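You operate a simulated robot arm through the tools that you are given. There is no shell and no other tool. Be economical: measure what you need, move in short steps, check, and stop when the job is done.

You run a simulated robot arm. Do the job below in one go: nothing can be reset, and whatever is moved stays where it is left.

## Task
Scrape the small mould clean and wipe it out.
Fine: white scraper first, then the yellow cloth; both back on their mats.

It is judged by the outcome, as a careful person would: the job done as asked, and still so three seconds after it is handed in. It fails if anything else is knocked over, pushed out of place, dropped, spilled or broken. Flat cloth is picked up by pressing the open fingertips on it (5 to 10 N) and closing them slowly along it; thin cloth reads only 2 to 8 mm in the jaws.

## Robot
A 6-joint arm with a two-finger parallel gripper, fixed in place. Base frame: the origin is at the foot of the arm, x ahead of it, y to its left, z up; the work surface is at about z = 860. Lengths are in mm, angles in degrees, forces in N, time in s.
With the tool pointing down near the work surface it reaches from about 260 to 680 mm from the base axis. Its first joint turns from -66.0 to 66.0 degrees. Payload 2.9 kg.
Tool frame: the origin (TCP) lies between the finger pads and is the grasp point; the fingertips stand 30 mm ahead of it; z points along the fingers, y is the line along which they close. The gripper opens to 110 mm. The fingers are 20 mm wide and 10 mm thick; the gripper's body (48 by 112 mm) begins 55 mm behind the TCP.
Orientation is that of the tool frame in the base frame, as [roll, pitch, yaw] about the fixed x, y, z axes, in that order (R = Rz(yaw) Ry(pitch) Rx(roll)). With the fingers straight down and closing along the base's y, the tool's x points along the base's -x, its y along +y and its z along -z.

## Interface
- The arm moves only by the tool move_arm. Its argument "motion" is text: rows parted by semicolons, each of 7 numbers parted by spaces: the finger opening in mm, from 0 to 110, then the shift along the tool's x, y, z in mm, then the turn, a rotation vector about the tool's x, y, z in degrees. In form: jaw dx dy dz ax ay az; .... A call has 1 to 8 rows; each row shifts and turns the commanded pose from where the row before left it, along the tool's axes as they then stand. Each row takes 0.2 s and may step no farther than 50 mm and 8.6 degrees from the row before; otherwise, or with a gripper value out of range, the whole call is refused. A pose out of reach is approached as far as the arm can. The call stops where the force on the tool passes 40 N (or 10 N more than at its start, if that is more) or the arm is blocked; 0.2 s more then pass. The fingers move at their own pace (about 108 mm/s each) and stop on an object; they squeeze with about 44 N. The grip force told is the motor's: it shows also when the fingers shut on nothing. Time passes only in rows, and 0.2 s behind the last, so rows that do not move let the fingers close. It gives the time, the measured TCP pose, the force on the tool (base axes), the opening and the grip force at its end, in the units of the frame above (readings bear some noise).
- Cameras (640 x 400 px; columns grow to the right, rows downward): "scene" is fixed at [67.2, 437.1, 1391.8]; the picture's right is [-0.82, -0.58, 0.00], its down [-0.25, 0.35, -0.90] and it looks along [0.52, -0.74, -0.43] (base axes); focal length 315 px, centre (320, 200). "wrist" rides on the gripper at [-36, 0, -57] in the tool frame; the picture's right is [0.00, -1.00, 0.00], its down [0.97, 0.00, -0.24] and it looks along [0.24, 0.00, 0.97] (tool axes); focal length 218 px, centre (320, 200).
- capture(camera): a new picture of that camera. It takes no simulated time.
- measure_at(camera, pixels): for up to 12 pixels [column, row] of the newest picture of that camera ("zoom" is the newest enlarged one), the place [x, y, z] in the base frame of the surface seen there, good to about 3 mm, but the place of the scene camera against the robot may be out by one fixed shift of up to 18 mm in any direction. It takes no simulated time.
- inspect(camera, box): a new picture of the part [left, top, right, bottom] of that camera's present view, enlarged. It takes no simulated time.
- close_job(): hands the job in; it is judged then, once.

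Go step by step. Measure first, check grasps and placings, and put right what went wrong. The budget is 80 turns and 54 pictures, counting those below and the enlarged ones. Unless the task says otherwise, let go and move clear before handing in, and close with one line.

The tools are called as name(argument=value, ...) on one line, values as JSON. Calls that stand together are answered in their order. move_arm: Moves the arm, as the interface text tells. Its arguments: {"type":"object","properties":{"motion":{"type":"string"}},"required":["motion"]} The other tools are called the same way: capture (camera) takes a picture; measure_at (camera, pixels) gives the place of the surface under pixels of a picture; inspect (camera, box) takes an enlarged picture of a part of a camera's view; close_job () hands the job in.

At the start:

```text
t: 0.0
tool_pos: [361.0, -116.2, 1194.2]
ee_rot: [180.0, 0.0, 180.0]
force: [0.7, -0.2, -0.2]
opening: 109.8
grip_force: 0.0
```

scene: 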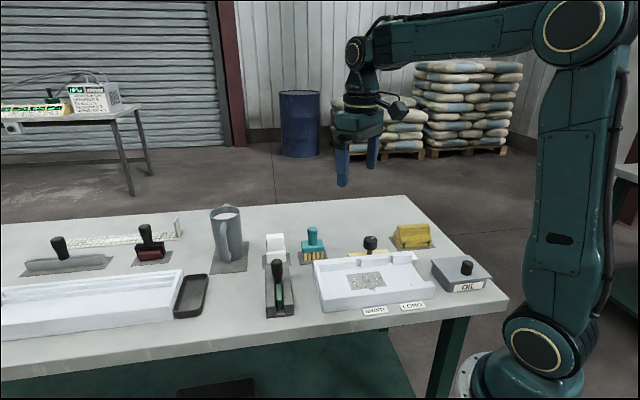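
wrist: 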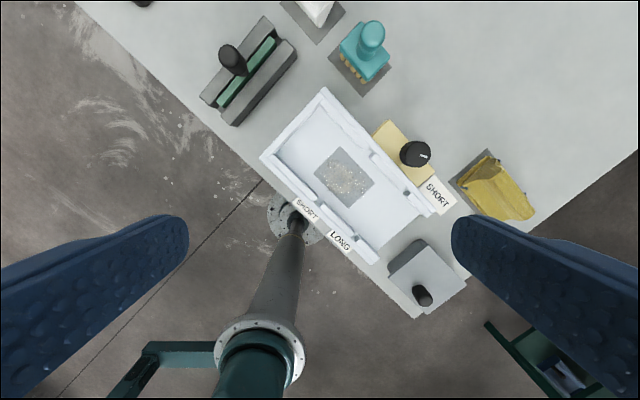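

The wrist view shows a white tray ("mould") with a gritty patch around (345,178), a yellow cloth at (497,190), a white item at (315,10), and a teal brush. I'll enlarge the views to identify things.

inspect(camera="scene", box=[240, 190, 520, 330])

inspect(camera="scene", box=[0, 190, 280, 350])

inspect(camera="wrist", box=[200, 0, 560, 320])

```text
2.29 times, centred on (380, 260) of scene
```

zoom: 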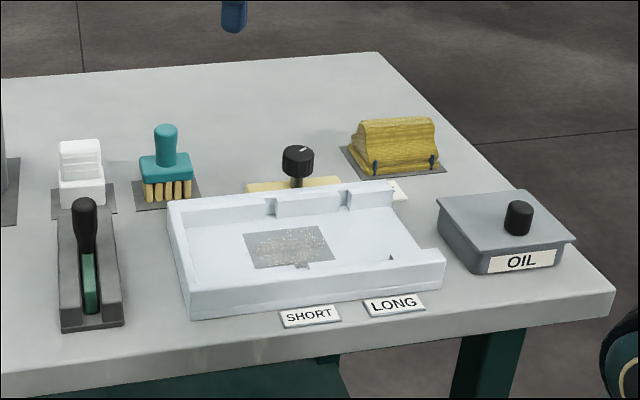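

```text
2.29 times, centred on (140, 270) of scene
```

zoom: 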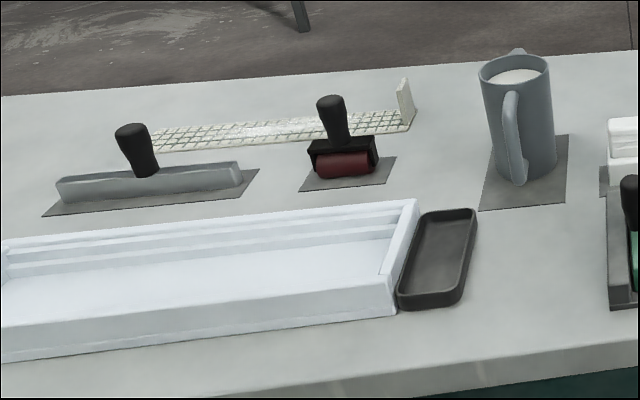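

```text
1.25 times, centred on (380, 160) of wrist
```

zoom: 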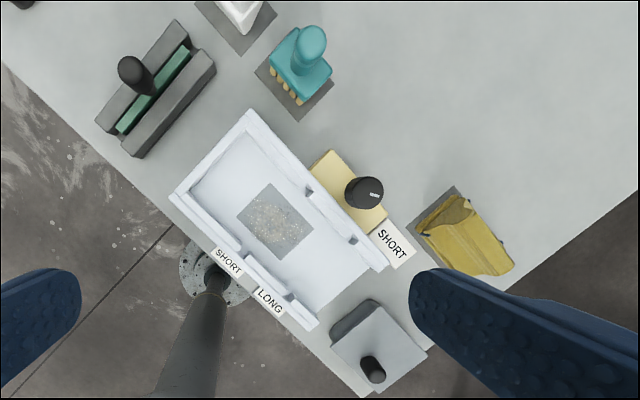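

The grime patch sits mid-floor in the small mould; the scraper looks like the white block at scene (275,243). I'll measure the key items.

capture(camera="wrist")

measure_at(camera="wrist", pixels=[[345, 150], [374, 184], [342, 206], [315, 173], [323, 90], [262, 158], [445, 210], [372, 260], [365, 130], [370, 36], [484, 167], [530, 213]])

measure_at(camera="wrist", pixels=[[314, 10], [305, 30], [470, 180], [480, 205], [500, 190], [300, 140], [365, 220], [400, 210], [450, 185], [320, 43], [233, 60], [415, 153]])

measure_at(camera="scene", pixels=[[276, 238], [276, 253], [268, 240], [283, 240], [350, 280], [378, 276], [372, 290], [340, 263], [370, 241], [413, 236], [415, 225], [467, 268]])

```text
48 pictures are left
```

wrist: 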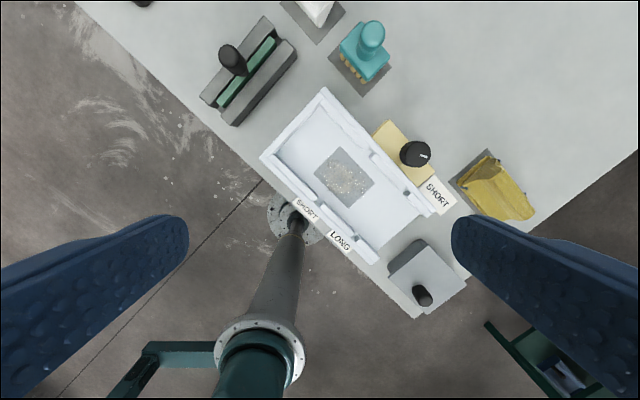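

```text
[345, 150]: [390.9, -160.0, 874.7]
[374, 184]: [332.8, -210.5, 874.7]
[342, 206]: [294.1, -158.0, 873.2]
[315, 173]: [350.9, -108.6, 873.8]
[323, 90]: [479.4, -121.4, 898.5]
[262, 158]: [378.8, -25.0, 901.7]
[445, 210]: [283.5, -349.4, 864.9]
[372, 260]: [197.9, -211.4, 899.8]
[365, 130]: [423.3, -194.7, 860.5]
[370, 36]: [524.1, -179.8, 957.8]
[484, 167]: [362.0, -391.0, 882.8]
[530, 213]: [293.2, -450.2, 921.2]
```

```text
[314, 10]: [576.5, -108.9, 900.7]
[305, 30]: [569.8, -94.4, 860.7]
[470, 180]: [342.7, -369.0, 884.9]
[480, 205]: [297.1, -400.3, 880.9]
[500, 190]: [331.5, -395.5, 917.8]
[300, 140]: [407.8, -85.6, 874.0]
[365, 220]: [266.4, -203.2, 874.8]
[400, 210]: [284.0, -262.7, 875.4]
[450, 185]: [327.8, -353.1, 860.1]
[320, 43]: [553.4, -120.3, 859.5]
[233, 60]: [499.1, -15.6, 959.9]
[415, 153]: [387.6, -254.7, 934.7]
```

```text
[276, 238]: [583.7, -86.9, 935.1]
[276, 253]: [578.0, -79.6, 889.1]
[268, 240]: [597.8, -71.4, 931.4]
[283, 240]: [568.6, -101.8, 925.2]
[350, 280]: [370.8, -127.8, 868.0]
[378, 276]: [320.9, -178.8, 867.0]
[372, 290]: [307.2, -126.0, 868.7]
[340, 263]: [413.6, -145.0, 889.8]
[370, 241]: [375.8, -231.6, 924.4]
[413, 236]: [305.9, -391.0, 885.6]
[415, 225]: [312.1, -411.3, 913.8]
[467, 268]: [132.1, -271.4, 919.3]
```

The mould floor is at z≈874 with the walls at ≈900, and the mould is turned about 45°; the grime is centred near (342,-159). I'll move over the white scraper for a close look.

move_arm(motion="110 -40 3 20 0 0 0; 110 -40 3 20 0 0 0; 110 -40 3 20 0 0 0; 110 -40 3 20 0 0 0; 110 -30 3 20 0 0 0")

capture(camera="wrist")

inspect(camera="scene", box=[240, 220, 320, 270])

```text
t: 1.2
tool_pos: [551.8, -101.4, 1094.4]
ee_rot: [179.9, 0.0, 179.9]
force: [0.5, -1.2, 0.7]
opening: 110.0
grip_force: 0.1
```

```text
47 pictures are left
```

wrist: 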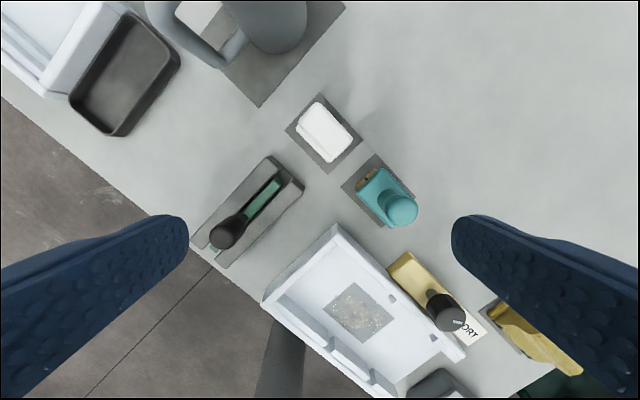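

```text
8.00 times, centred on (280, 245) of scene
```

zoom: 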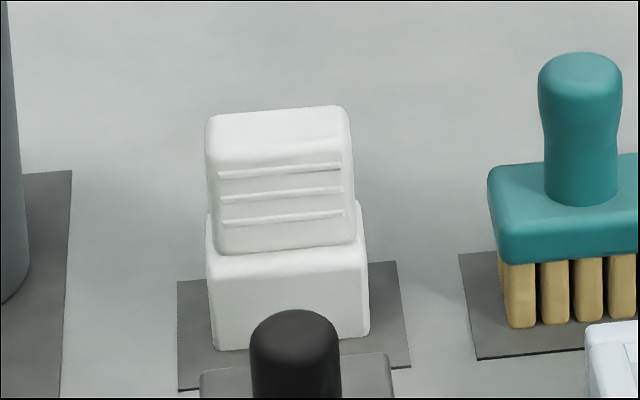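

The scraper at wrist (325,130) is an upright white block with a ribbed upper grip. I'll enlarge and measure it.

inspect(camera="wrist", box=[270, 80, 390, 180])

measure_at(camera="wrist", pixels=[[321, 92], [362, 134], [329, 174], [286, 130], [319, 102], [352, 137], [331, 160], [298, 126], [325, 130], [310, 118], [340, 145], [318, 112]])

measure_at(camera="scene", pixels=[[267, 235], [282, 234], [268, 245], [283, 245], [268, 250], [284, 249], [268, 261], [285, 260], [268, 253], [285, 251], [276, 248], [276, 235]])

```text
4.00 times, centred on (330, 130) of wrist
```

zoom: 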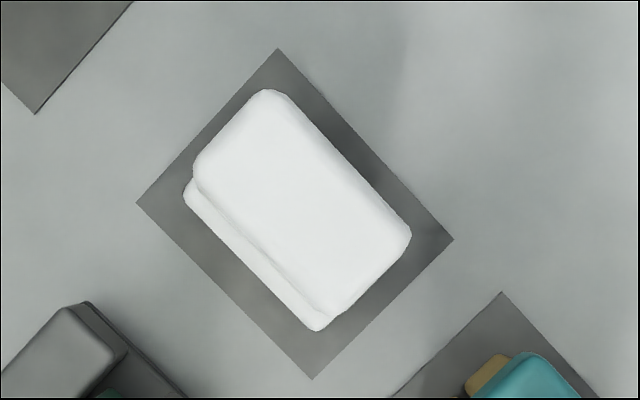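

```text
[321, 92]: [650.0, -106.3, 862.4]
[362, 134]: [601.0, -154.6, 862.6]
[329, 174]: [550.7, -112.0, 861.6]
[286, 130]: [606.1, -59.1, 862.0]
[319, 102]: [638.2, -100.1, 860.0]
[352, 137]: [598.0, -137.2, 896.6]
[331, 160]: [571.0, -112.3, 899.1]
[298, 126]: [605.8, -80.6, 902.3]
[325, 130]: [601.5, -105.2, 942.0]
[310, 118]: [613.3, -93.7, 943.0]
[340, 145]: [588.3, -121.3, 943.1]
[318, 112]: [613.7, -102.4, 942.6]
```

```text
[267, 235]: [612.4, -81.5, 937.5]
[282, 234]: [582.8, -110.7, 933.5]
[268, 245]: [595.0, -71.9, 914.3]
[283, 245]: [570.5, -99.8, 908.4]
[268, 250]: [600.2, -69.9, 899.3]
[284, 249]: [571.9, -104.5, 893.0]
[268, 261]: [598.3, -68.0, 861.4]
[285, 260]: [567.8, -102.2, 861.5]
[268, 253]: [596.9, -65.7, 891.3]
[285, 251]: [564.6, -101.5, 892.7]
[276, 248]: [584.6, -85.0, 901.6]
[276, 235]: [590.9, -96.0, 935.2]
```

The scraper's grip top is at z≈942, centred near (602,-105), with a ledge at z≈900 and the thin axis along (-0.7,0.7). I'll go above it and turn 45° so the fingers close across the ribbed faces.

move_arm(motion="70 -25 -2 0 0 0 -7.5; 70 0 0 0 0 0 -7.5; 70 0 0 0 0 0 -7.5; 70 0 0 0 0 0 -7.5; 70 0 0 0 0 0 -7.5; 70 0 0 0 0 0 -7.2; 70 -19 16 40 0 0 0")

capture(camera="wrist")

```text
t: 2.8
tool_pos: [579.5, -79.1, 1053.2]
ee_rot: [180.0, 0.0, -135.2]
force: [0.1, 0.1, -0.4]
opening: 70.1
grip_force: 0.1
```

```text
44 pictures are left
```

wrist: 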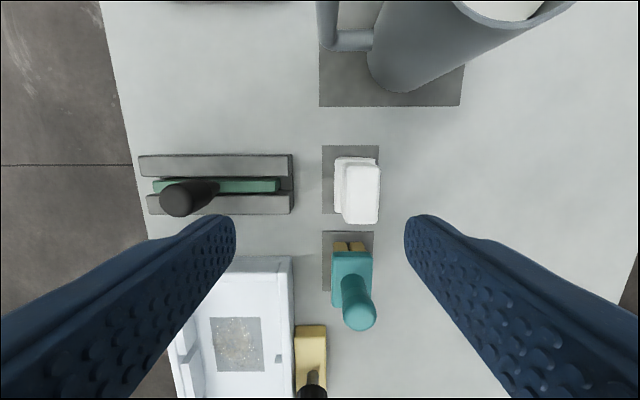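

Oriented well, but 34 mm off sideways (grip at (362,190)). I'll shift over it and lower to just above.

move_arm(motion="70 2.7 -34 0 0 0 0; 70 0 0 30 0 0 0; 70 0 0 33 0 0 0")

capture(camera="wrist")

```text
t: 3.6
tool_pos: [600.0, -104.7, 991.8]
ee_rot: [-180.0, 0.0, -135.3]
force: [0.1, 0.2, 0.0]
opening: 69.6
grip_force: 0.0
```

```text
43 pictures are left
```

wrist: 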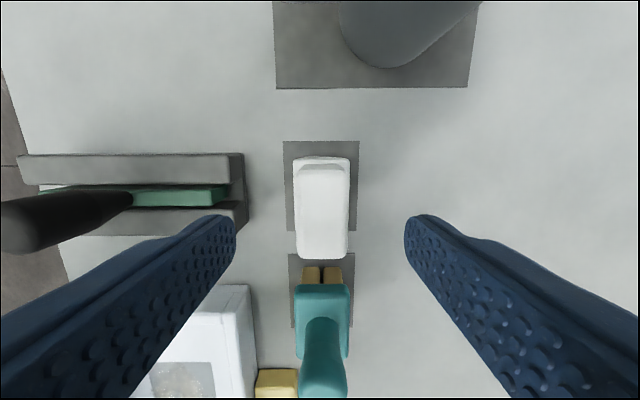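

The scraper is centred between the fingers (column 322). I'll confirm its ends before going down.

measure_at(camera="wrist", pixels=[[322, 172], [322, 250], [301, 215], [343, 215], [325, 330], [175, 375], [320, 158], [400, 50]])

```text
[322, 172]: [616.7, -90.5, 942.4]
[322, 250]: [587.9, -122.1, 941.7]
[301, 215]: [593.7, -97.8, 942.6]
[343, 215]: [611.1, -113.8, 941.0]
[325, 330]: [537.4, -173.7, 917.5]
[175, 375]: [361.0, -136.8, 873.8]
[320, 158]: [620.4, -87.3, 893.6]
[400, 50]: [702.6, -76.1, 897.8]
```

Centre is confirmed at about (602,-106). Lowering to z≈935 and closing.

move_arm(motion="54 -1 0 0 0 0 0; 54 0 0 30 0 0 0; 54 0 0 26.5 0 0 0; 15 0 0 0 0 0 0; 15 0 0 0 0 0 0; 15 0 0 0 0 0 0")

```text
t: 5.0
tool_pos: [600.6, -104.4, 936.1]
ee_rot: [-180.0, 0.1, -135.2]
force: [1.3, -0.9, -0.5]
opening: 27.5
grip_force: 43.6
```

Gripped at 27.5 mm; the scraper base is about 74.5 mm below the TCP. Lifting, then moving toward the mould for a look.

move_arm(motion="15 0 0 -30 0 0 0; 15 0 0 -50 0 0 0; 15 0 0 -44 0 0 0; 15 30 40 0 0 0 0; 15 45 20 0 0 0 0; 15 45 0 0 0 0 0; 15 40 20 0 0 0 0")

capture(camera="wrist")

capture(camera="scene")

```text
t: 6.6
tool_pos: [432.0, -160.2, 1057.7]
ee_rot: [179.9, 0.0, -135.3]
force: [0.3, -0.4, -1.7]
opening: 27.6
grip_force: 43.8
```

```text
42 pictures are left
```

wrist: 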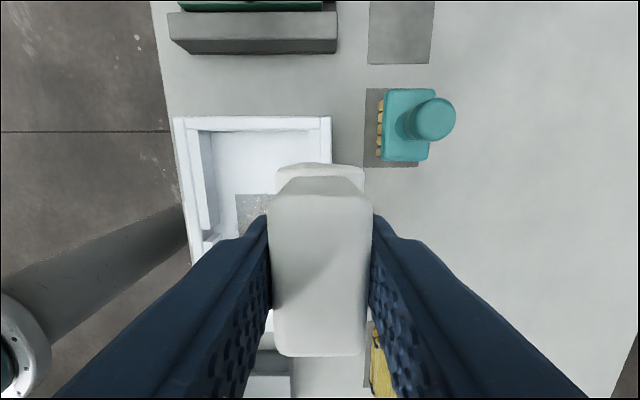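

```text
41 pictures are left
```

scene: 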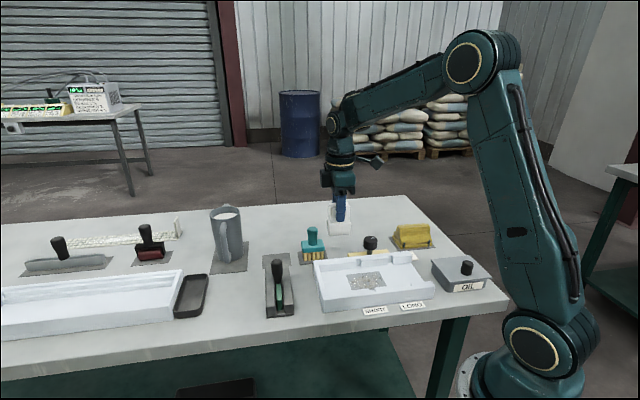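

The scraper is held and the mould is aligned with the tool axes. I'll enlarge the mould and measure its inner walls.

inspect(camera="scene", box=[300, 230, 440, 320])

measure_at(camera="wrist", pixels=[[179, 122], [190, 134], [210, 140], [205, 180], [216, 180], [200, 225], [322, 122], [318, 140], [328, 140], [240, 200], [260, 135], [222, 236]])

```text
4.44 times, centred on (370, 275) of scene
```

zoom: 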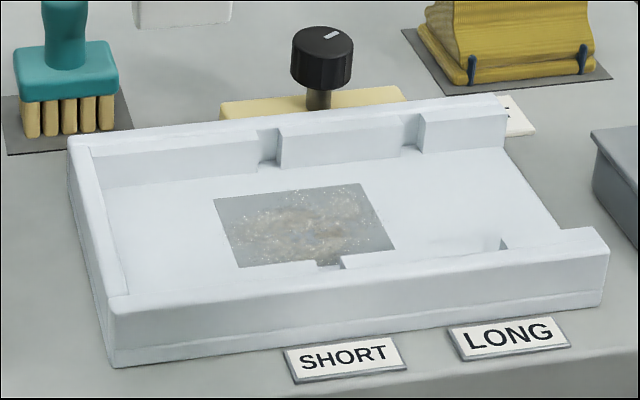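

```text
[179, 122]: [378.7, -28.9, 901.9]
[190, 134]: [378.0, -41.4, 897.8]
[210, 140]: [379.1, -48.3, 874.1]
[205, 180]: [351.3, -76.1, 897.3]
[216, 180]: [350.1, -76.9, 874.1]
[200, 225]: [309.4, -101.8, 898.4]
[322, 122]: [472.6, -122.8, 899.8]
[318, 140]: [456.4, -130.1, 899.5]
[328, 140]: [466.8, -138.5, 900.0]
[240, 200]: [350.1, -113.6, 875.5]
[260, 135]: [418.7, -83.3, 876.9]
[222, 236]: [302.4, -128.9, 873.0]
```

The mould interior spans roughly 109 mm across, with the patch in its middle, and its sides are parallel to the tool. I'll bring the scraper over one edge of the patch and lower it to just above the floor.

move_arm(motion="15 42 15 0 0 0 0; 15 0 16 0 0 0 0; 15 0 0 45 0 0 0; 15 0 0 45 0 0 0; 15 0 0 10 0 0 0; 15 0 0 0 0 0 0")

capture(camera="wrist")

inspect(camera="scene", box=[290, 200, 450, 320])

```text
t: 8.0
tool_pos: [379.1, -168.7, 959.5]
ee_rot: [180.0, 0.1, -135.3]
force: [-0.3, -0.7, -0.7]
opening: 27.7
grip_force: 43.9
```

```text
39 pictures are left
```

wrist: 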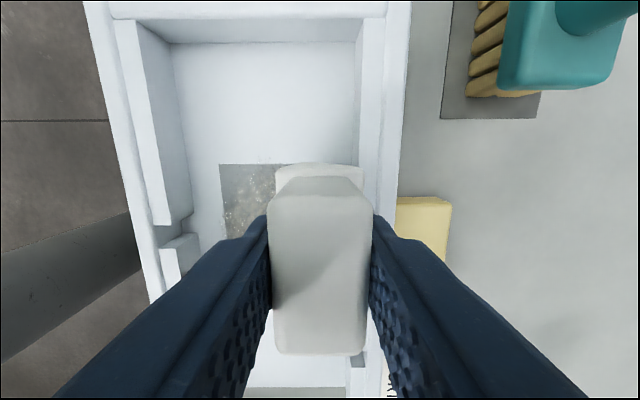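

```text
3.33 times, centred on (370, 260) of scene
```

zoom: 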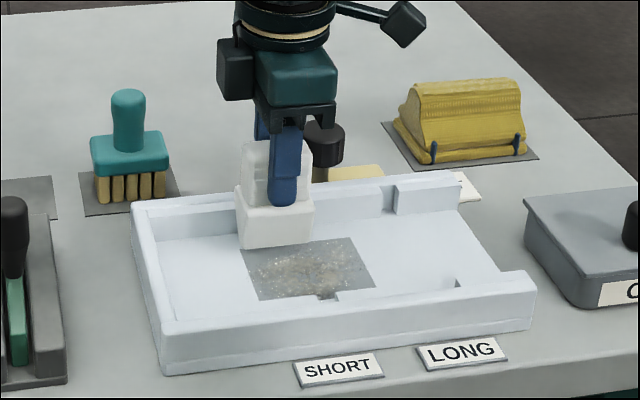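

The scraper hovers ~11 mm above the floor close to the right inner rail at column ~360. I'll measure the rail's inner faces before pressing down.

measure_at(camera="wrist", pixels=[[350, 130], [357, 100], [362, 100], [370, 100], [180, 100], [195, 150], [190, 200], [170, 45], [277, 172], [362, 172], [221, 166], [320, 166]])

```text
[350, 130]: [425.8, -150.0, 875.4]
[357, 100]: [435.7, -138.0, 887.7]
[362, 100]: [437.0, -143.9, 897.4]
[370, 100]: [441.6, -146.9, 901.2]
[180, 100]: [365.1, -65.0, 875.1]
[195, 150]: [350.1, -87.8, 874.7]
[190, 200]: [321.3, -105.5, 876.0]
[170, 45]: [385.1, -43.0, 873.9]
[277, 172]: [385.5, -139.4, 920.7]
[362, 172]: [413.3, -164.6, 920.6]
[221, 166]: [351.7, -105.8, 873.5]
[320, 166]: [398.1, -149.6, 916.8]
```

The base spans 38 mm and sits right at the rail, so I'll shift 8 mm inward, then lower onto the floor in small steps.

move_arm(motion="15 2 8.5 0 0 0 0; 15 0 0 6 0 0 0; 15 0 0 3 0 0 0; 15 0 0 1 0 0 0; 15 0 0 1 0 0 0; 15 0 0 0 0 0 0")

```text
t: 9.4
tool_pos: [372.6, -164.4, 949.6]
ee_rot: [-179.8, 0.0, -135.2]
force: [-9.3, 1.2, 30.5]
opening: 27.6
grip_force: 43.9
```

Contact with 30 N at z 949.6 (base ≈ 875, the floor). I'll ease off a bit and stroke across.

move_arm(motion="15 0 0 -0.8 0 0 0; 15 0 0 0 0 0 0")

```text
t: 10.0
tool_pos: [373.1, -163.0, 948.9]
ee_rot: [-179.9, 0.1, -135.2]
force: [-3.8, 1.4, 29.1]
opening: 27.5
grip_force: 44.0
```

Force is still 29 N; easing off more.

move_arm(motion="15 0 0 -0.8 0 0 0; 15 0 0 0 0 0 0")

```text
t: 10.6
tool_pos: [373.9, -164.3, 949.0]
ee_rot: [-179.9, 0.0, -135.3]
force: [1.0, -1.5, 14.1]
opening: 27.2
grip_force: 44.5
```

Now 14 N — fair for scraping. First stroke across the patch in small steps.

move_arm(motion="15 0 9 0 0 0 0; 15 0 9 0 0 0 0; 15 0 9 0 0 0 0; 15 0 9 0 0 0 0; 15 0 9 0 0 0 0")

inspect(camera="scene", box=[290, 200, 450, 320])

capture(camera="wrist")

```text
t: 11.8
tool_pos: [338.7, -130.3, 949.7]
ee_rot: [179.9, 0.0, -135.3]
force: [0.6, 0.0, -0.8]
opening: 27.5
grip_force: 43.6
```

```text
3.33 times, centred on (370, 260) of scene
```

zoom: 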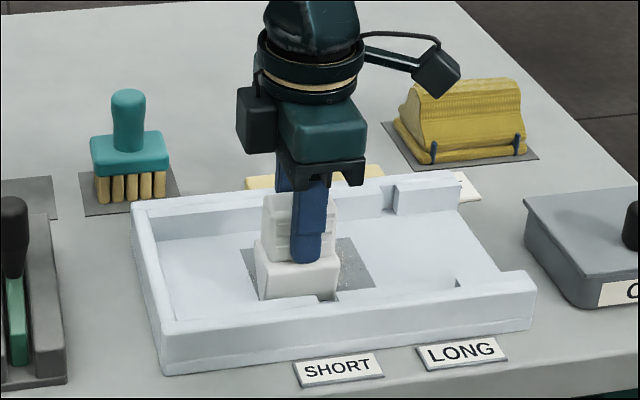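

```text
36 pictures are left
```

wrist: 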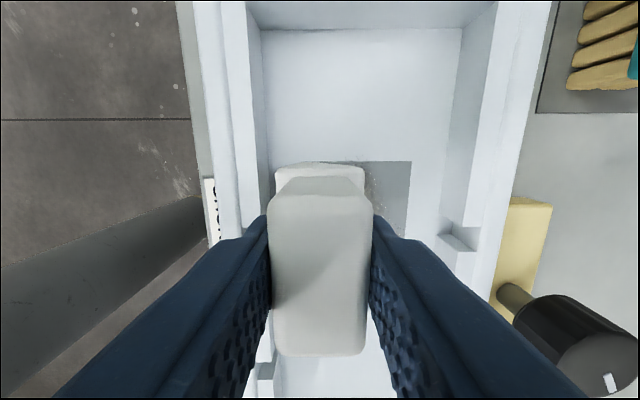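

The swept strip has lost its grit and only grey film remains, though contact was lost at the end (force ~0). I'll press slightly and stroke back, then shift along and repeat.

move_arm(motion="15 0 0 0.8 0 0 0; 15 0 -9 0 0 0 0; 15 0 -9 0 0 0 0; 15 0 -9 0 0 0 0; 15 0 -9 0 0 0 0; 15 0 -9 0 0 0 0; 15 0 0 0 0 0 0")

```text
t: 13.4
tool_pos: [371.7, -163.3, 949.7]
ee_rot: [-180.0, 0.0, -135.3]
force: [-4.6, 4.4, 20.7]
opening: 27.3
grip_force: 44.6
```

20 N at the stroke's end; fine. Lift, shift 20 mm along, and stroke again.

move_arm(motion="15 0 0 -0.4 0 0 0; 15 20 0 0 0 0 0; 15 0 9 0.2 0 0 0; 15 0 9 0.2 0 0 0; 15 0 9 0.2 0 0 0; 15 0 9 0.2 0 0 0; 15 0 9 0 0 0 0")

move_arm(motion="15 20 0 0 0 0 0; 15 0 -9 0 0 0 0; 15 0 -9 -0.2 0 0 0; 15 0 -9 -0.2 0 0 0; 15 0 -9 -0.2 0 0 0; 15 0 -9 0 0 0 0")

inspect(camera="scene", box=[290, 200, 450, 320])

```text
t: 15.0
tool_pos: [329.3, -146.8, 949.5]
ee_rot: [-179.5, 0.3, -135.3]
force: [8.7, -8.7, 32.6]
opening: 27.5
grip_force: 43.6
```

```text
t: 15.5
tool_pos: [315.0, -159.5, 948.4]
ee_rot: [179.8, 0.4, -135.1]
force: [-0.4, 0.9, 5.6]
opening: 27.5
grip_force: 44.1
stopped in row 2: the force on the tool passed its limit (the readings are from after the stop); the commanded pose is now the measured one
```

```text
3.33 times, centred on (370, 260) of scene
```

zoom: 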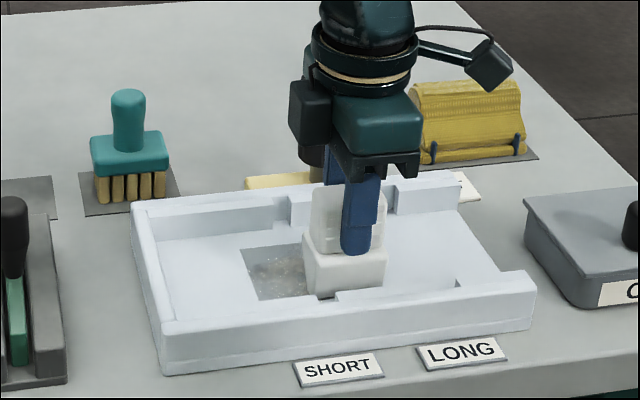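

The force spike was from pressing too deep; the mould hasn't moved. Grit remains on the left part (280,270), so I'll keep stroking with ~10–15 N.

move_arm(motion="15 0 -9 0.2 0 0 0; 15 0 -9 0 0 0 0; 15 0 -9 0 0 0 0; 15 0 -9 0 0 0 0; 15 0 -6 0 0 0 0")

move_arm(motion="15 0 9 0 0 0 0; 15 0 9 0 0 0 0; 15 0 9 0 0 0 0; 15 0 9 0 0 0 0; 15 0 9 0 0 0 0")

capture(camera="wrist")

```text
t: 16.7
tool_pos: [344.9, -188.9, 949.6]
ee_rot: [179.9, 0.4, -135.1]
force: [-8.0, 7.1, 32.5]
opening: 27.8
grip_force: 43.7
```

```text
t: 17.9
tool_pos: [313.0, -159.1, 948.5]
ee_rot: [179.9, 0.2, -135.1]
force: [5.5, -7.0, 21.6]
opening: 27.6
grip_force: 43.9
```

```text
34 pictures are left
```

wrist: 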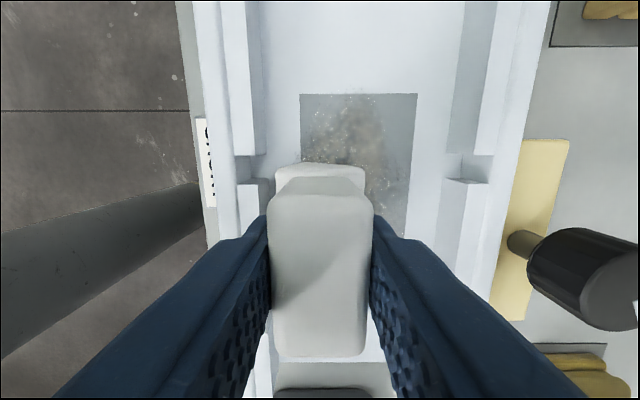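

Brown residue remains around (345,130). I'll enlarge to judge what strokes have done.

inspect(camera="wrist", box=[270, 80, 450, 200])

```text
3.33 times, centred on (360, 140) of wrist
```

zoom: 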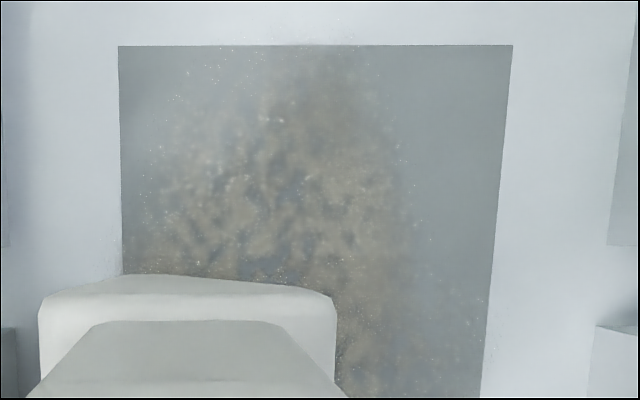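

The right strip (pressed well) is clean; the centre and left need firmer contact. I'll shift back 20 mm and do strokes with force checks, following the slight slope.

move_arm(motion="15 -20 0 0 0 0 0; 15 0 -8 0 0 0 0; 15 0 -8 0 0 0 0; 15 0 -6 0 0 0 0")

move_arm(motion="15 0 -8 -0.1 0 0 0; 15 0 -8 -0.1 0 0 0; 15 0 -7 -0.1 0 0 0")

move_arm(motion="15 0 8 0.1 0 0 0; 15 0 8 0.1 0 0 0; 15 0 7 0.1 0 0 0; 15 0 8 0.1 0 0 0; 15 0 8 0.1 0 0 0; 15 0 6 0.1 0 0 0")

inspect(camera="wrist", box=[230, 60, 470, 220])

```text
t: 18.4
tool_pos: [327.8, -143.9, 949.1]
ee_rot: [179.3, 0.1, -135.0]
force: [-0.7, -0.5, 5.6]
opening: 27.8
grip_force: 43.5
stopped in row 2: the force on the tool passed its limit (the readings are from after the stop); the commanded pose is now the measured one
```

```text
t: 19.2
tool_pos: [342.3, -160.3, 949.7]
ee_rot: [179.2, 0.2, -134.9]
force: [-3.4, 4.8, 15.4]
opening: 27.5
grip_force: 43.7
```

```text
t: 20.6
tool_pos: [317.1, -133.7, 950.5]
ee_rot: [-179.7, 0.3, -135.3]
force: [20.7, -32.0, -1.9]
opening: 27.7
grip_force: 44.0
```

```text
2.50 times, centred on (350, 140) of wrist
```

zoom: 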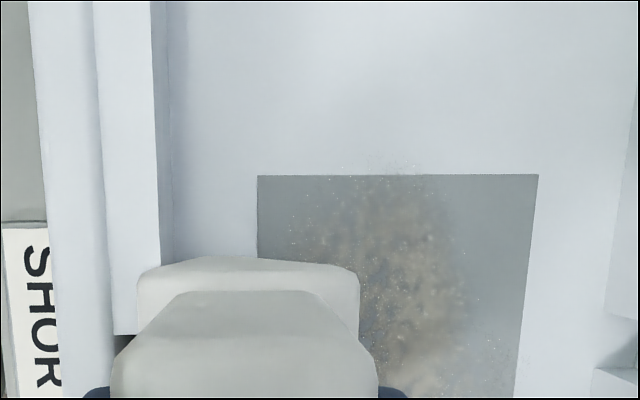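

I ran into the left rail (32 N sideways), having overshot after the earlier stop. Backing off and checking the mould's position.

move_arm(motion="15 0 -8 -1 0 0 0; 15 0 -6 0 0 0 0")

inspect(camera="scene", box=[290, 200, 450, 320])

```text
t: 21.2
tool_pos: [319.5, -136.4, 949.1]
ee_rot: [178.9, 0.1, -134.8]
force: [-1.8, 2.2, 9.5]
opening: 27.5
grip_force: 44.0
```

```text
3.33 times, centred on (370, 260) of scene
```

zoom: 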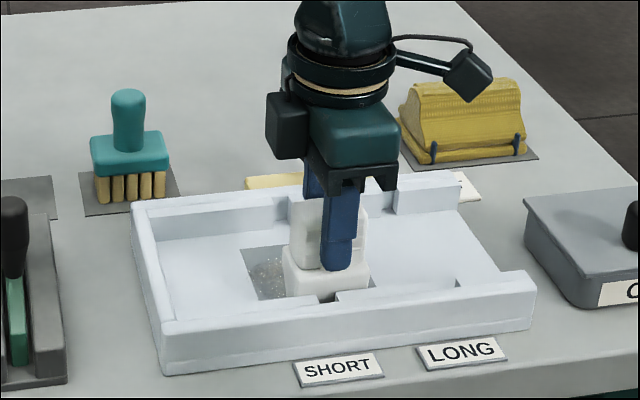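

The mould stands exactly where it was. The tool seems tilted about 1° after the stops; lift a little and read it unloaded.

move_arm(motion="15 0 0 -6 0 0 0; 15 0 0 0 0 0 0")

capture(camera="wrist")

```text
t: 21.9
tool_pos: [321.0, -138.0, 956.1]
ee_rot: [179.1, 0.1, -135.0]
force: [-0.3, 0.0, -1.8]
opening: 27.5
grip_force: 44.1
```

```text
30 pictures are left
```

wrist: 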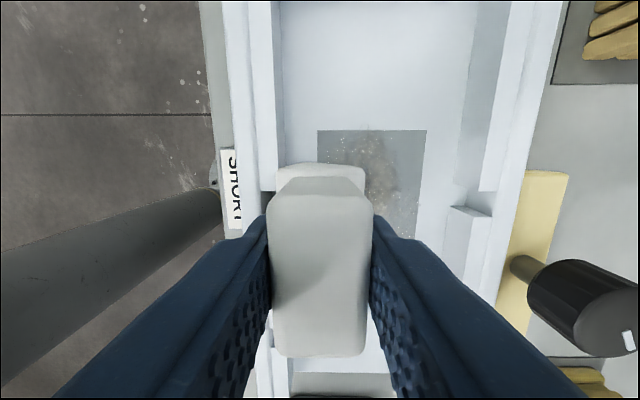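

Grit is left mainly in the centre. I'll level the tool, shift to the first lane (u −20), and touch down again.

move_arm(motion="15 -20 -3 0 0.9 0 0; 15 0 0 5 0 0 0; 15 0 0 1 0 0 0; 15 0 0 0.4 0 0 0; 15 0 0 0 0 0 0")

```text
t: 23.1
tool_pos: [339.1, -126.8, 949.3]
ee_rot: [-180.0, 0.0, -135.0]
force: [0.7, -0.1, -0.8]
opening: 27.4
grip_force: 44.7
```

move_arm(motion="15 0 0 0.6 0 0 0; 15 0 0 0 0 0 0")

```text
t: 23.6
tool_pos: [338.2, -126.5, 949.2]
ee_rot: [-179.8, 0.1, -135.0]
force: [-1.5, 0.0, 11.7]
opening: 27.5
grip_force: 44.1
```

12 N down. Stroke across this lane and back, staying within limits.

move_arm(motion="15 0 -8 0 0 0 0; 15 0 -8 0 0 0 0; 15 0 -8 0 0 0 0; 15 0 -8 0 0 0 0; 15 0 -8 0 0 0 0; 15 0 -8 0 0 0 0")

```text
t: 25.1
tool_pos: [372.5, -161.0, 949.4]
ee_rot: [-179.9, -0.1, -135.1]
force: [-2.7, 2.8, 10.8]
opening: 27.5
grip_force: 43.7
```

Steady at ~11 N across. Stroke back with slightly more pressure.

move_arm(motion="15 0 8 0.2 0 0 0; 15 0 8 0 0 0 0; 15 0 8 0 0 0 0; 15 0 8 0 0 0 0; 15 0 8 0 0 0 0; 15 0 8 0 0 0 0; 15 20 0 0 0 0 0; 15 0 0 0 0 0 0")

capture(camera="wrist")

```text
t: 26.9
tool_pos: [324.2, -139.2, 947.8]
ee_rot: [-179.9, 0.0, -134.9]
force: [4.0, 8.6, 24.4]
opening: 27.7
grip_force: 44.4
```

```text
29 pictures are left
```

wrist: 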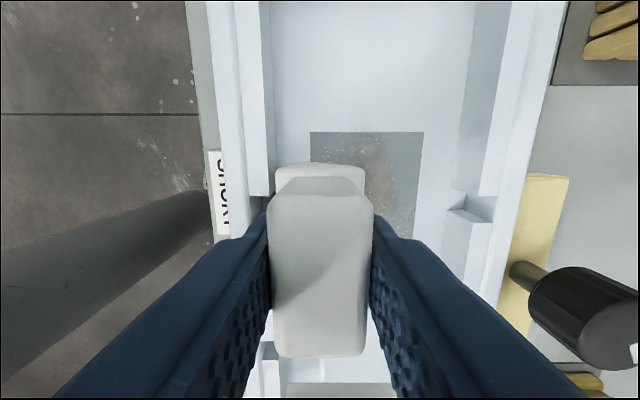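

It's fading but not gone. Continuing on the middle lane with about 20 N, there and back.

move_arm(motion="15 0 -8 -0.2 0 0 0; 15 0 -8 0 0 0 0; 15 0 -8 0 0 0 0; 15 0 -8 0 0 0 0; 15 0 -8 0 0 0 0; 15 0 -8 0 0 0 0")

capture(camera="wrist")

```text
t: 28.2
tool_pos: [358.8, -174.2, 948.2]
ee_rot: [-179.9, 0.0, -135.1]
force: [-5.5, 5.0, 21.5]
opening: 27.2
grip_force: 43.8
```

```text
28 pictures are left
```

wrist: 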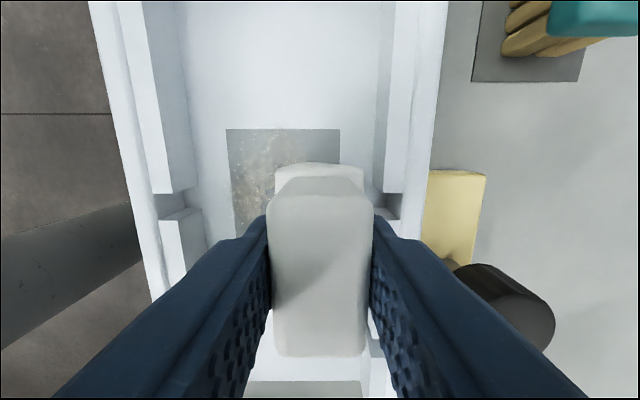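

Residue is still visible on the left-centre at (265,160). A close look to judge progress before more strokes.

inspect(camera="wrist", box=[200, 110, 380, 230])

```text
3.33 times, centred on (290, 170) of wrist
```

zoom: 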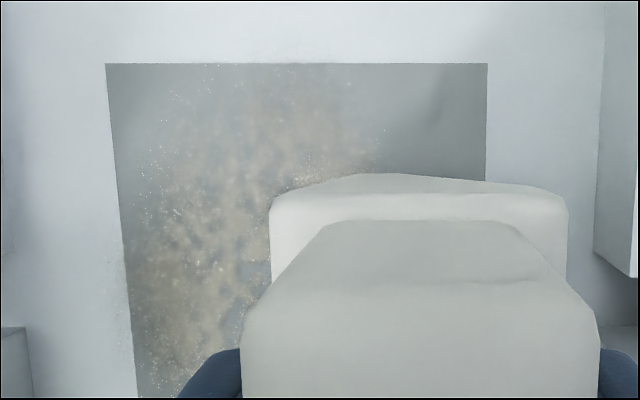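

The top part (scraped most) has faded, so strokes work and simply need repeating. I'll do there-and-back strokes per call.

move_arm(motion="15 0 12 0 0 0 0; 15 0 12 0 0 0 0; 15 0 12 0 0 0 0; 15 0 12 0 0 0 0; 15 0 -12 0 0 0 0; 15 0 -12 0 0 0 0; 15 0 -12 0 0 0 0; 15 0 -12 0 0 0 0")

move_arm(motion="15 20 0 -0.2 0 0 0; 15 0 12 0 0 0 0; 15 0 12 0 0 0 0; 15 0 12 0 0 0 0; 15 0 12 0 0 0 0")

capture(camera="wrist")

```text
t: 30.1
tool_pos: [358.1, -175.7, 948.6]
ee_rot: [-179.9, 0.1, -135.0]
force: [-3.8, 3.4, 14.0]
opening: 27.3
grip_force: 44.3
```

```text
t: 31.2
tool_pos: [309.9, -156.0, 949.6]
ee_rot: [-179.7, 0.1, -135.1]
force: [2.8, -2.9, 11.0]
opening: 27.8
grip_force: 44.3
```

```text
26 pictures are left
```

wrist: 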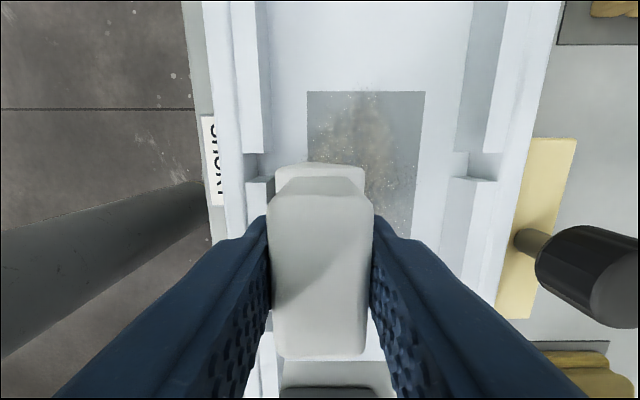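

I'll compare with the earlier zoom from almost the same spot.

inspect(camera="wrist", box=[270, 80, 450, 200])

```text
3.33 times, centred on (360, 140) of wrist
```

zoom: 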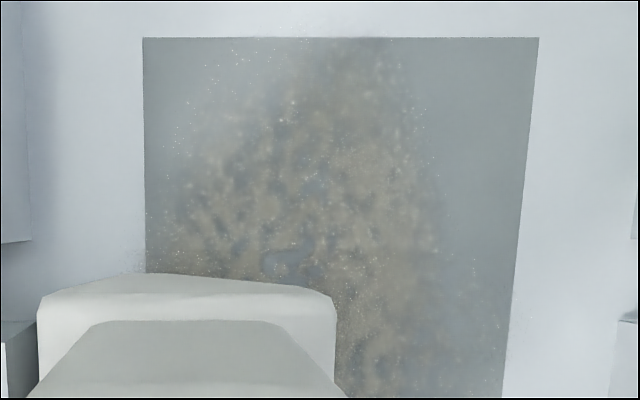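

The residue looks essentially unchanged since then, so flat sliding may not bite. I'll lift the scraper and study both its edges and the patch from the scene camera.

move_arm(motion="15 0 -12 -6 0 0 0; 15 0 -12 -44 0 0 0; 15 -40 0 -20 0 0 0; 15 -45 0 0 0 0 0; 15 -45 0 0 0 0 0")

inspect(camera="scene", box=[320, 250, 420, 312])

inspect(camera="scene", box=[290, 175, 370, 240])

```text
t: 32.5
tool_pos: [418.9, -80.1, 1018.8]
ee_rot: [-179.9, -0.1, -135.1]
force: [0.2, 0.5, -1.6]
opening: 27.3
grip_force: 44.3
```

```text
6.40 times, centred on (370, 281) of scene
```

zoom: 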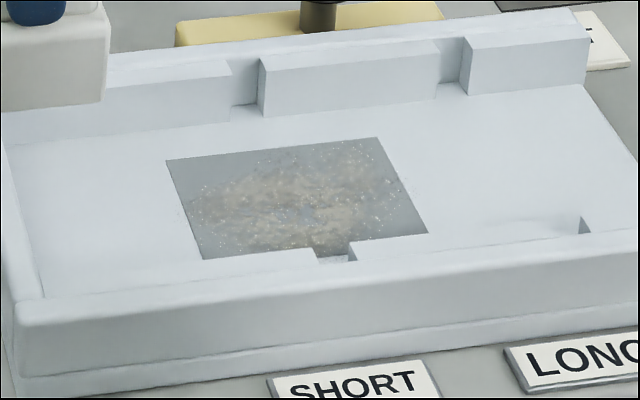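

```text
6.15 times, centred on (330, 208) of scene
```

zoom: 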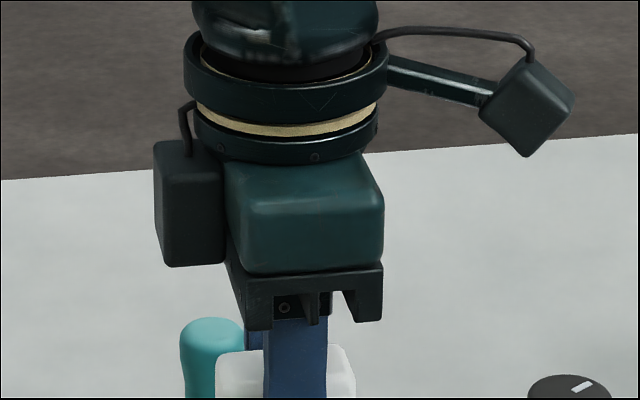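

The patch looks nearly as at the start. I'll look at the scraper itself close-up for its working edge.

inspect(camera="scene", box=[305, 220, 365, 275])

```text
7.27 times, centred on (335, 248) of scene
```

zoom: 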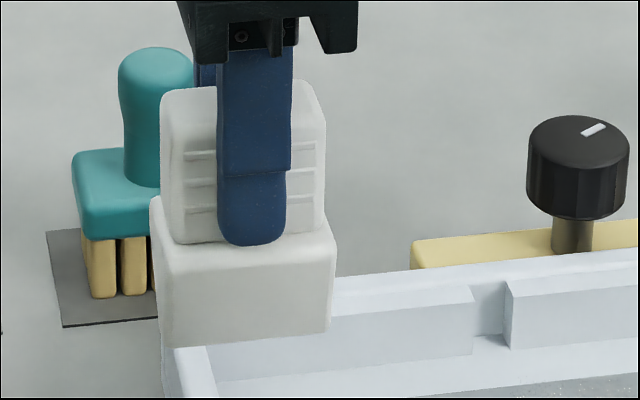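

The scraper is a plain block with crisp bottom edges; flat sliding isn't cutting. I'll return over the patch and tip it 12° so one long bottom edge acts as the blade.

move_arm(motion="15 45 0 0 0 0 0; 15 45 0 0 0 0 0; 15 20 0 10 0 0 0; 15 0 0 45 0 0 0; 15 0 0 0 6 0 0; 15 0 0 0 6 0 0; 15 0 1.0 5 0 0 0; 15 0 0 0 0 0 0")

```text
t: 34.2
tool_pos: [340.0, -157.9, 958.4]
ee_rot: [-167.9, 0.0, -135.1]
force: [-1.0, 1.0, -1.0]
opening: 27.7
grip_force: 44.2
```

Tipped as planned at z 958. Lowering the edge onto the floor.

move_arm(motion="15 0 0.9 4 0 0 0; 15 0 0.3 1.3 0 0 0; 15 0 0.2 0.7 0 0 0; 15 0 0 0 0 0 0")

```text
t: 35.2
tool_pos: [340.7, -156.9, 952.5]
ee_rot: [-167.9, 0.1, -134.9]
force: [-0.1, 0.4, -0.2]
opening: 27.3
grip_force: 43.4
```

move_arm(motion="15 0 0.2 0.9 0 0 0; 15 0 0.2 0.7 0 0 0; 15 0 0 0 0 0 0")

```text
t: 36.0
tool_pos: [339.2, -157.9, 950.5]
ee_rot: [-168.0, 0.0, -134.9]
force: [0.1, 0.2, -1.5]
opening: 27.9
grip_force: 43.9
```

No contact yet at 950.5; continue down.

move_arm(motion="15 0 0.2 0.9 0 0 0; 15 0 0.1 0.5 0 0 0; 15 0 0 0 0 0 0")

```text
t: 36.9
tool_pos: [340.0, -156.7, 949.1]
ee_rot: [-167.9, 0.0, -135.0]
force: [0.6, -0.5, -1.9]
opening: 27.6
grip_force: 43.7
```

move_arm(motion="15 0 0.2 0.9 0 0 0; 15 0 0.1 0.5 0 0 0; 15 0 0 0 0 0 0")

```text
t: 37.6
tool_pos: [340.1, -157.2, 949.7]
ee_rot: [-167.7, 0.0, -135.1]
force: [-10.4, 4.4, 31.9]
opening: 27.4
grip_force: 44.4
```

Contact at last (32 N). Easing off slightly and stroking with the edge, then checking the result.

move_arm(motion="15 0 -0.15 -0.6 0 0 0; 15 0 9.8 -2.08 0 0 0; 15 0 9.8 -2.08 0 0 0; 15 0 9.8 -2.08 0 0 0; 15 0 -9.8 2.08 0 0 0; 15 0 -9.8 2.08 0 0 0; 15 0 -9.8 2.08 0 0 0; 15 0 -9.8 2.08 0 0 0")

capture(camera="wrist")

```text
t: 38.8
tool_pos: [322.6, -139.7, 949.6]
ee_rot: [-168.3, 0.0, -134.9]
force: [0.0, 0.6, 5.3]
opening: 27.7
grip_force: 43.9
stopped in row 5: the force on the tool passed its limit (the readings are from after the stop); the commanded pose is now the measured one
```

```text
21 pictures are left
```

wrist: 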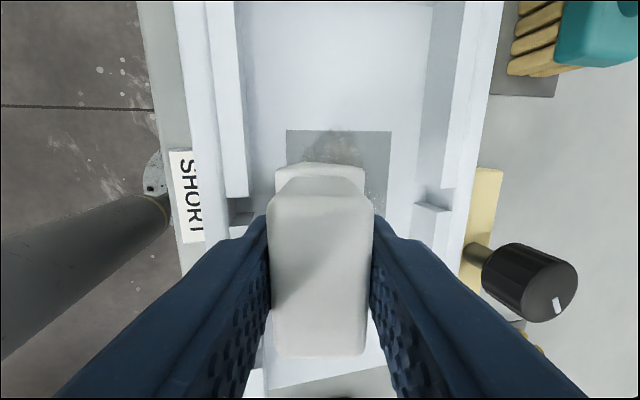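

Behind the edge, near (375,180), the patch now looks plain grey. Checking closely.

inspect(camera="wrist", box=[270, 115, 405, 215])

```text
4.00 times, centred on (338, 165) of wrist
```

zoom: 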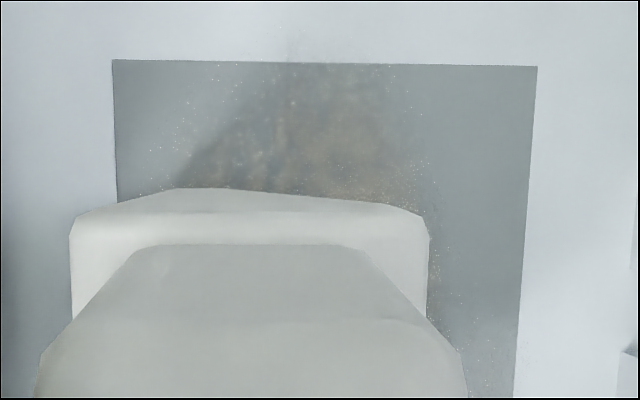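

Ambiguous because the scraper covers it. I'll stroke back toward the right rail and look at what's uncovered.

move_arm(motion="15 0 0.1 0.4 0 0 0; 15 0 -8 1.7 0 0 0; 15 0 -8 1.7 0 0 0; 15 0 -8 1.7 0 0 0; 15 0 -8 1.7 0 0 0; 15 0 -8 1.7 0 0 0")

inspect(camera="wrist", box=[200, 110, 380, 230])

```text
t: 40.2
tool_pos: [350.8, -166.6, 948.8]
ee_rot: [-168.1, 0.1, -134.9]
force: [-8.2, 8.6, 34.9]
opening: 27.5
grip_force: 44.2
```

```text
3.33 times, centred on (290, 170) of wrist
```

zoom: 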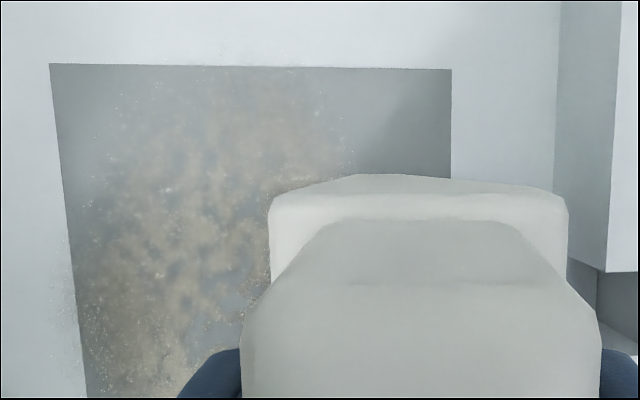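

Still unclear. I'll lift to the pose of t=6.6 and take exactly the same zoom as the untouched picture for a true comparison.

move_arm(motion="15 0 -4 -18 0 0 0; 15 0 -9 -40 0 0 0; 15 0 0 -45 -6 0 0; 15 -40 0 0 -6 0 0; 15 -40 0 0 0 0 0")

inspect(camera="scene", box=[300, 230, 440, 320])

```text
t: 41.4
tool_pos: [401.5, -106.5, 1051.5]
ee_rot: [179.6, 0.0, -134.9]
force: [-0.6, -0.2, -1.7]
opening: 27.7
grip_force: 44.2
```

```text
4.44 times, centred on (370, 275) of scene
```

zoom: 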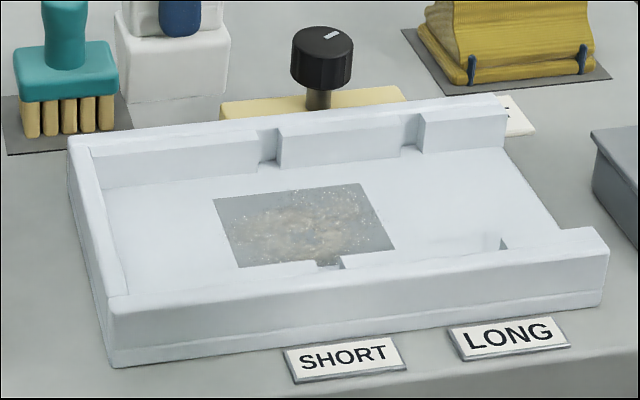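

Compared with the untouched picture, the deposit is paler and thinner at the left, so it's wearing away gradually. I'll level the scraper, touch down again at the start lane, and do many repeated strokes.

move_arm(motion="15 30 -11 0 0.4 0 0; 15 28 -11 10 0 0 0; 15 0 0 45 0 0 0; 15 0 0 42 0 0 0; 15 0 0 3 0 0 0; 15 0 0 1.5 0 0 0; 15 0 0 0 0 0 0")

```text
t: 43.0
tool_pos: [376.9, -163.0, 950.0]
ee_rot: [-179.8, 0.1, -134.9]
force: [-0.2, 0.1, -1.8]
opening: 27.2
grip_force: 43.9
```

move_arm(motion="15 0 0 0.6 0 0 0; 15 0 0 0.6 0 0 0; 15 0 0 0 0 0 0")

```text
t: 43.8
tool_pos: [377.3, -162.4, 947.7]
ee_rot: [-179.8, 0.0, -134.8]
force: [0.1, 0.5, -0.7]
opening: 27.4
grip_force: 44.1
```

move_arm(motion="15 0 0 0.6 0 0 0; 15 0 0 0.4 0 0 0; 15 0 0 0 0 0 0")

```text
t: 44.6
tool_pos: [378.2, -162.1, 948.9]
ee_rot: [-179.8, 0.1, -135.1]
force: [-4.6, -0.6, 16.3]
opening: 27.5
grip_force: 44.2
```

16 N contact. Four there-and-back strokes with 13 mm lane shifts.

move_arm(motion="15 0 16 0 0 0 0; 15 0 16 0 0 0 0; 15 0 16 0 0 0 0; 15 0 -16 0 0 0 0; 15 0 -16 0 0 0 0; 15 0 -16 0 0 0 0; 15 13 0 0 0 0 0")

move_arm(motion="15 0 16 0 0 0 0; 15 0 16 0 0 0 0; 15 0 16 0 0 0 0; 15 0 -16 0 0 0 0; 15 0 -16 0 0 0 0; 15 0 -16 0 0 0 0; 15 13 0 0 0 0 0")

move_arm(motion="15 0 16 0 0 0 0; 15 0 16 0 0 0 0; 15 0 16 0 0 0 0; 15 0 -16 0 0 0 0; 15 0 -16 0 0 0 0; 15 0 -16 0 0 0 0; 15 13 0 0 0 0 0")

move_arm(motion="15 0 16 0 0 0 0; 15 0 16 0 0 0 0; 15 0 16 0 0 0 0; 15 0 -16 0 0 0 0; 15 0 -16 0 0 0 0; 15 0 -16 0 0 0 0; 15 0 0 0 0 0 0")

inspect(camera="wrist", box=[200, 80, 380, 200])

```text
t: 46.2
tool_pos: [368.9, -170.9, 949.7]
ee_rot: [-179.6, 0.1, -134.9]
force: [4.2, 1.9, 10.8]
opening: 27.4
grip_force: 44.1
```

```text
t: 47.4
tool_pos: [349.4, -151.5, 949.1]
ee_rot: [180.0, 0.0, -134.8]
force: [0.5, -0.7, 4.4]
opening: 27.7
grip_force: 44.1
stopped in row 5: the force on the tool passed its limit (the readings are from after the stop); the commanded pose is now the measured one
```

```text
t: 49.0
tool_pos: [341.2, -161.6, 947.6]
ee_rot: [-180.0, 0.2, -134.9]
force: [3.3, 3.0, 12.7]
opening: 27.5
grip_force: 44.2
```

```text
t: 50.6
tool_pos: [339.0, -161.6, 949.1]
ee_rot: [179.8, 0.1, -134.8]
force: [-5.0, 6.9, 20.6]
opening: 27.5
grip_force: 44.0
```

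```text
3.33 times, centred on (290, 140) of wrist
```

zoom: 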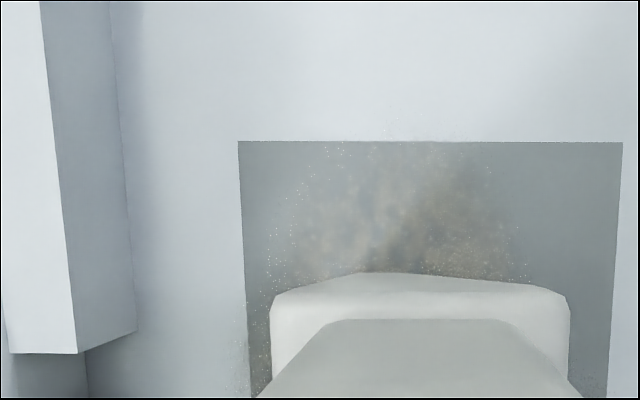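

The deposit is fading visibly now. The stop shifted my strokes toward the left rail, so I check that the mould hasn't moved.

inspect(camera="scene", box=[300, 230, 440, 320])

```text
4.44 times, centred on (370, 275) of scene
```

zoom: 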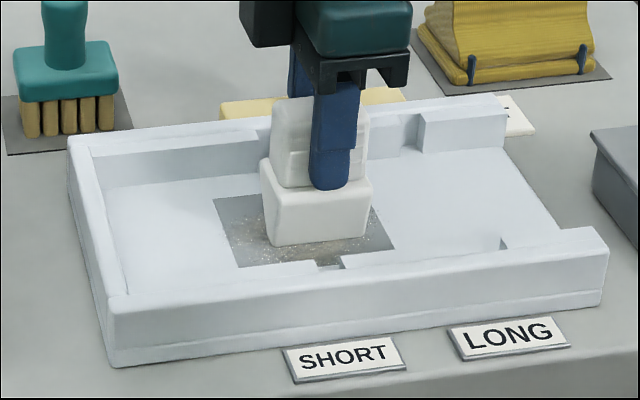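

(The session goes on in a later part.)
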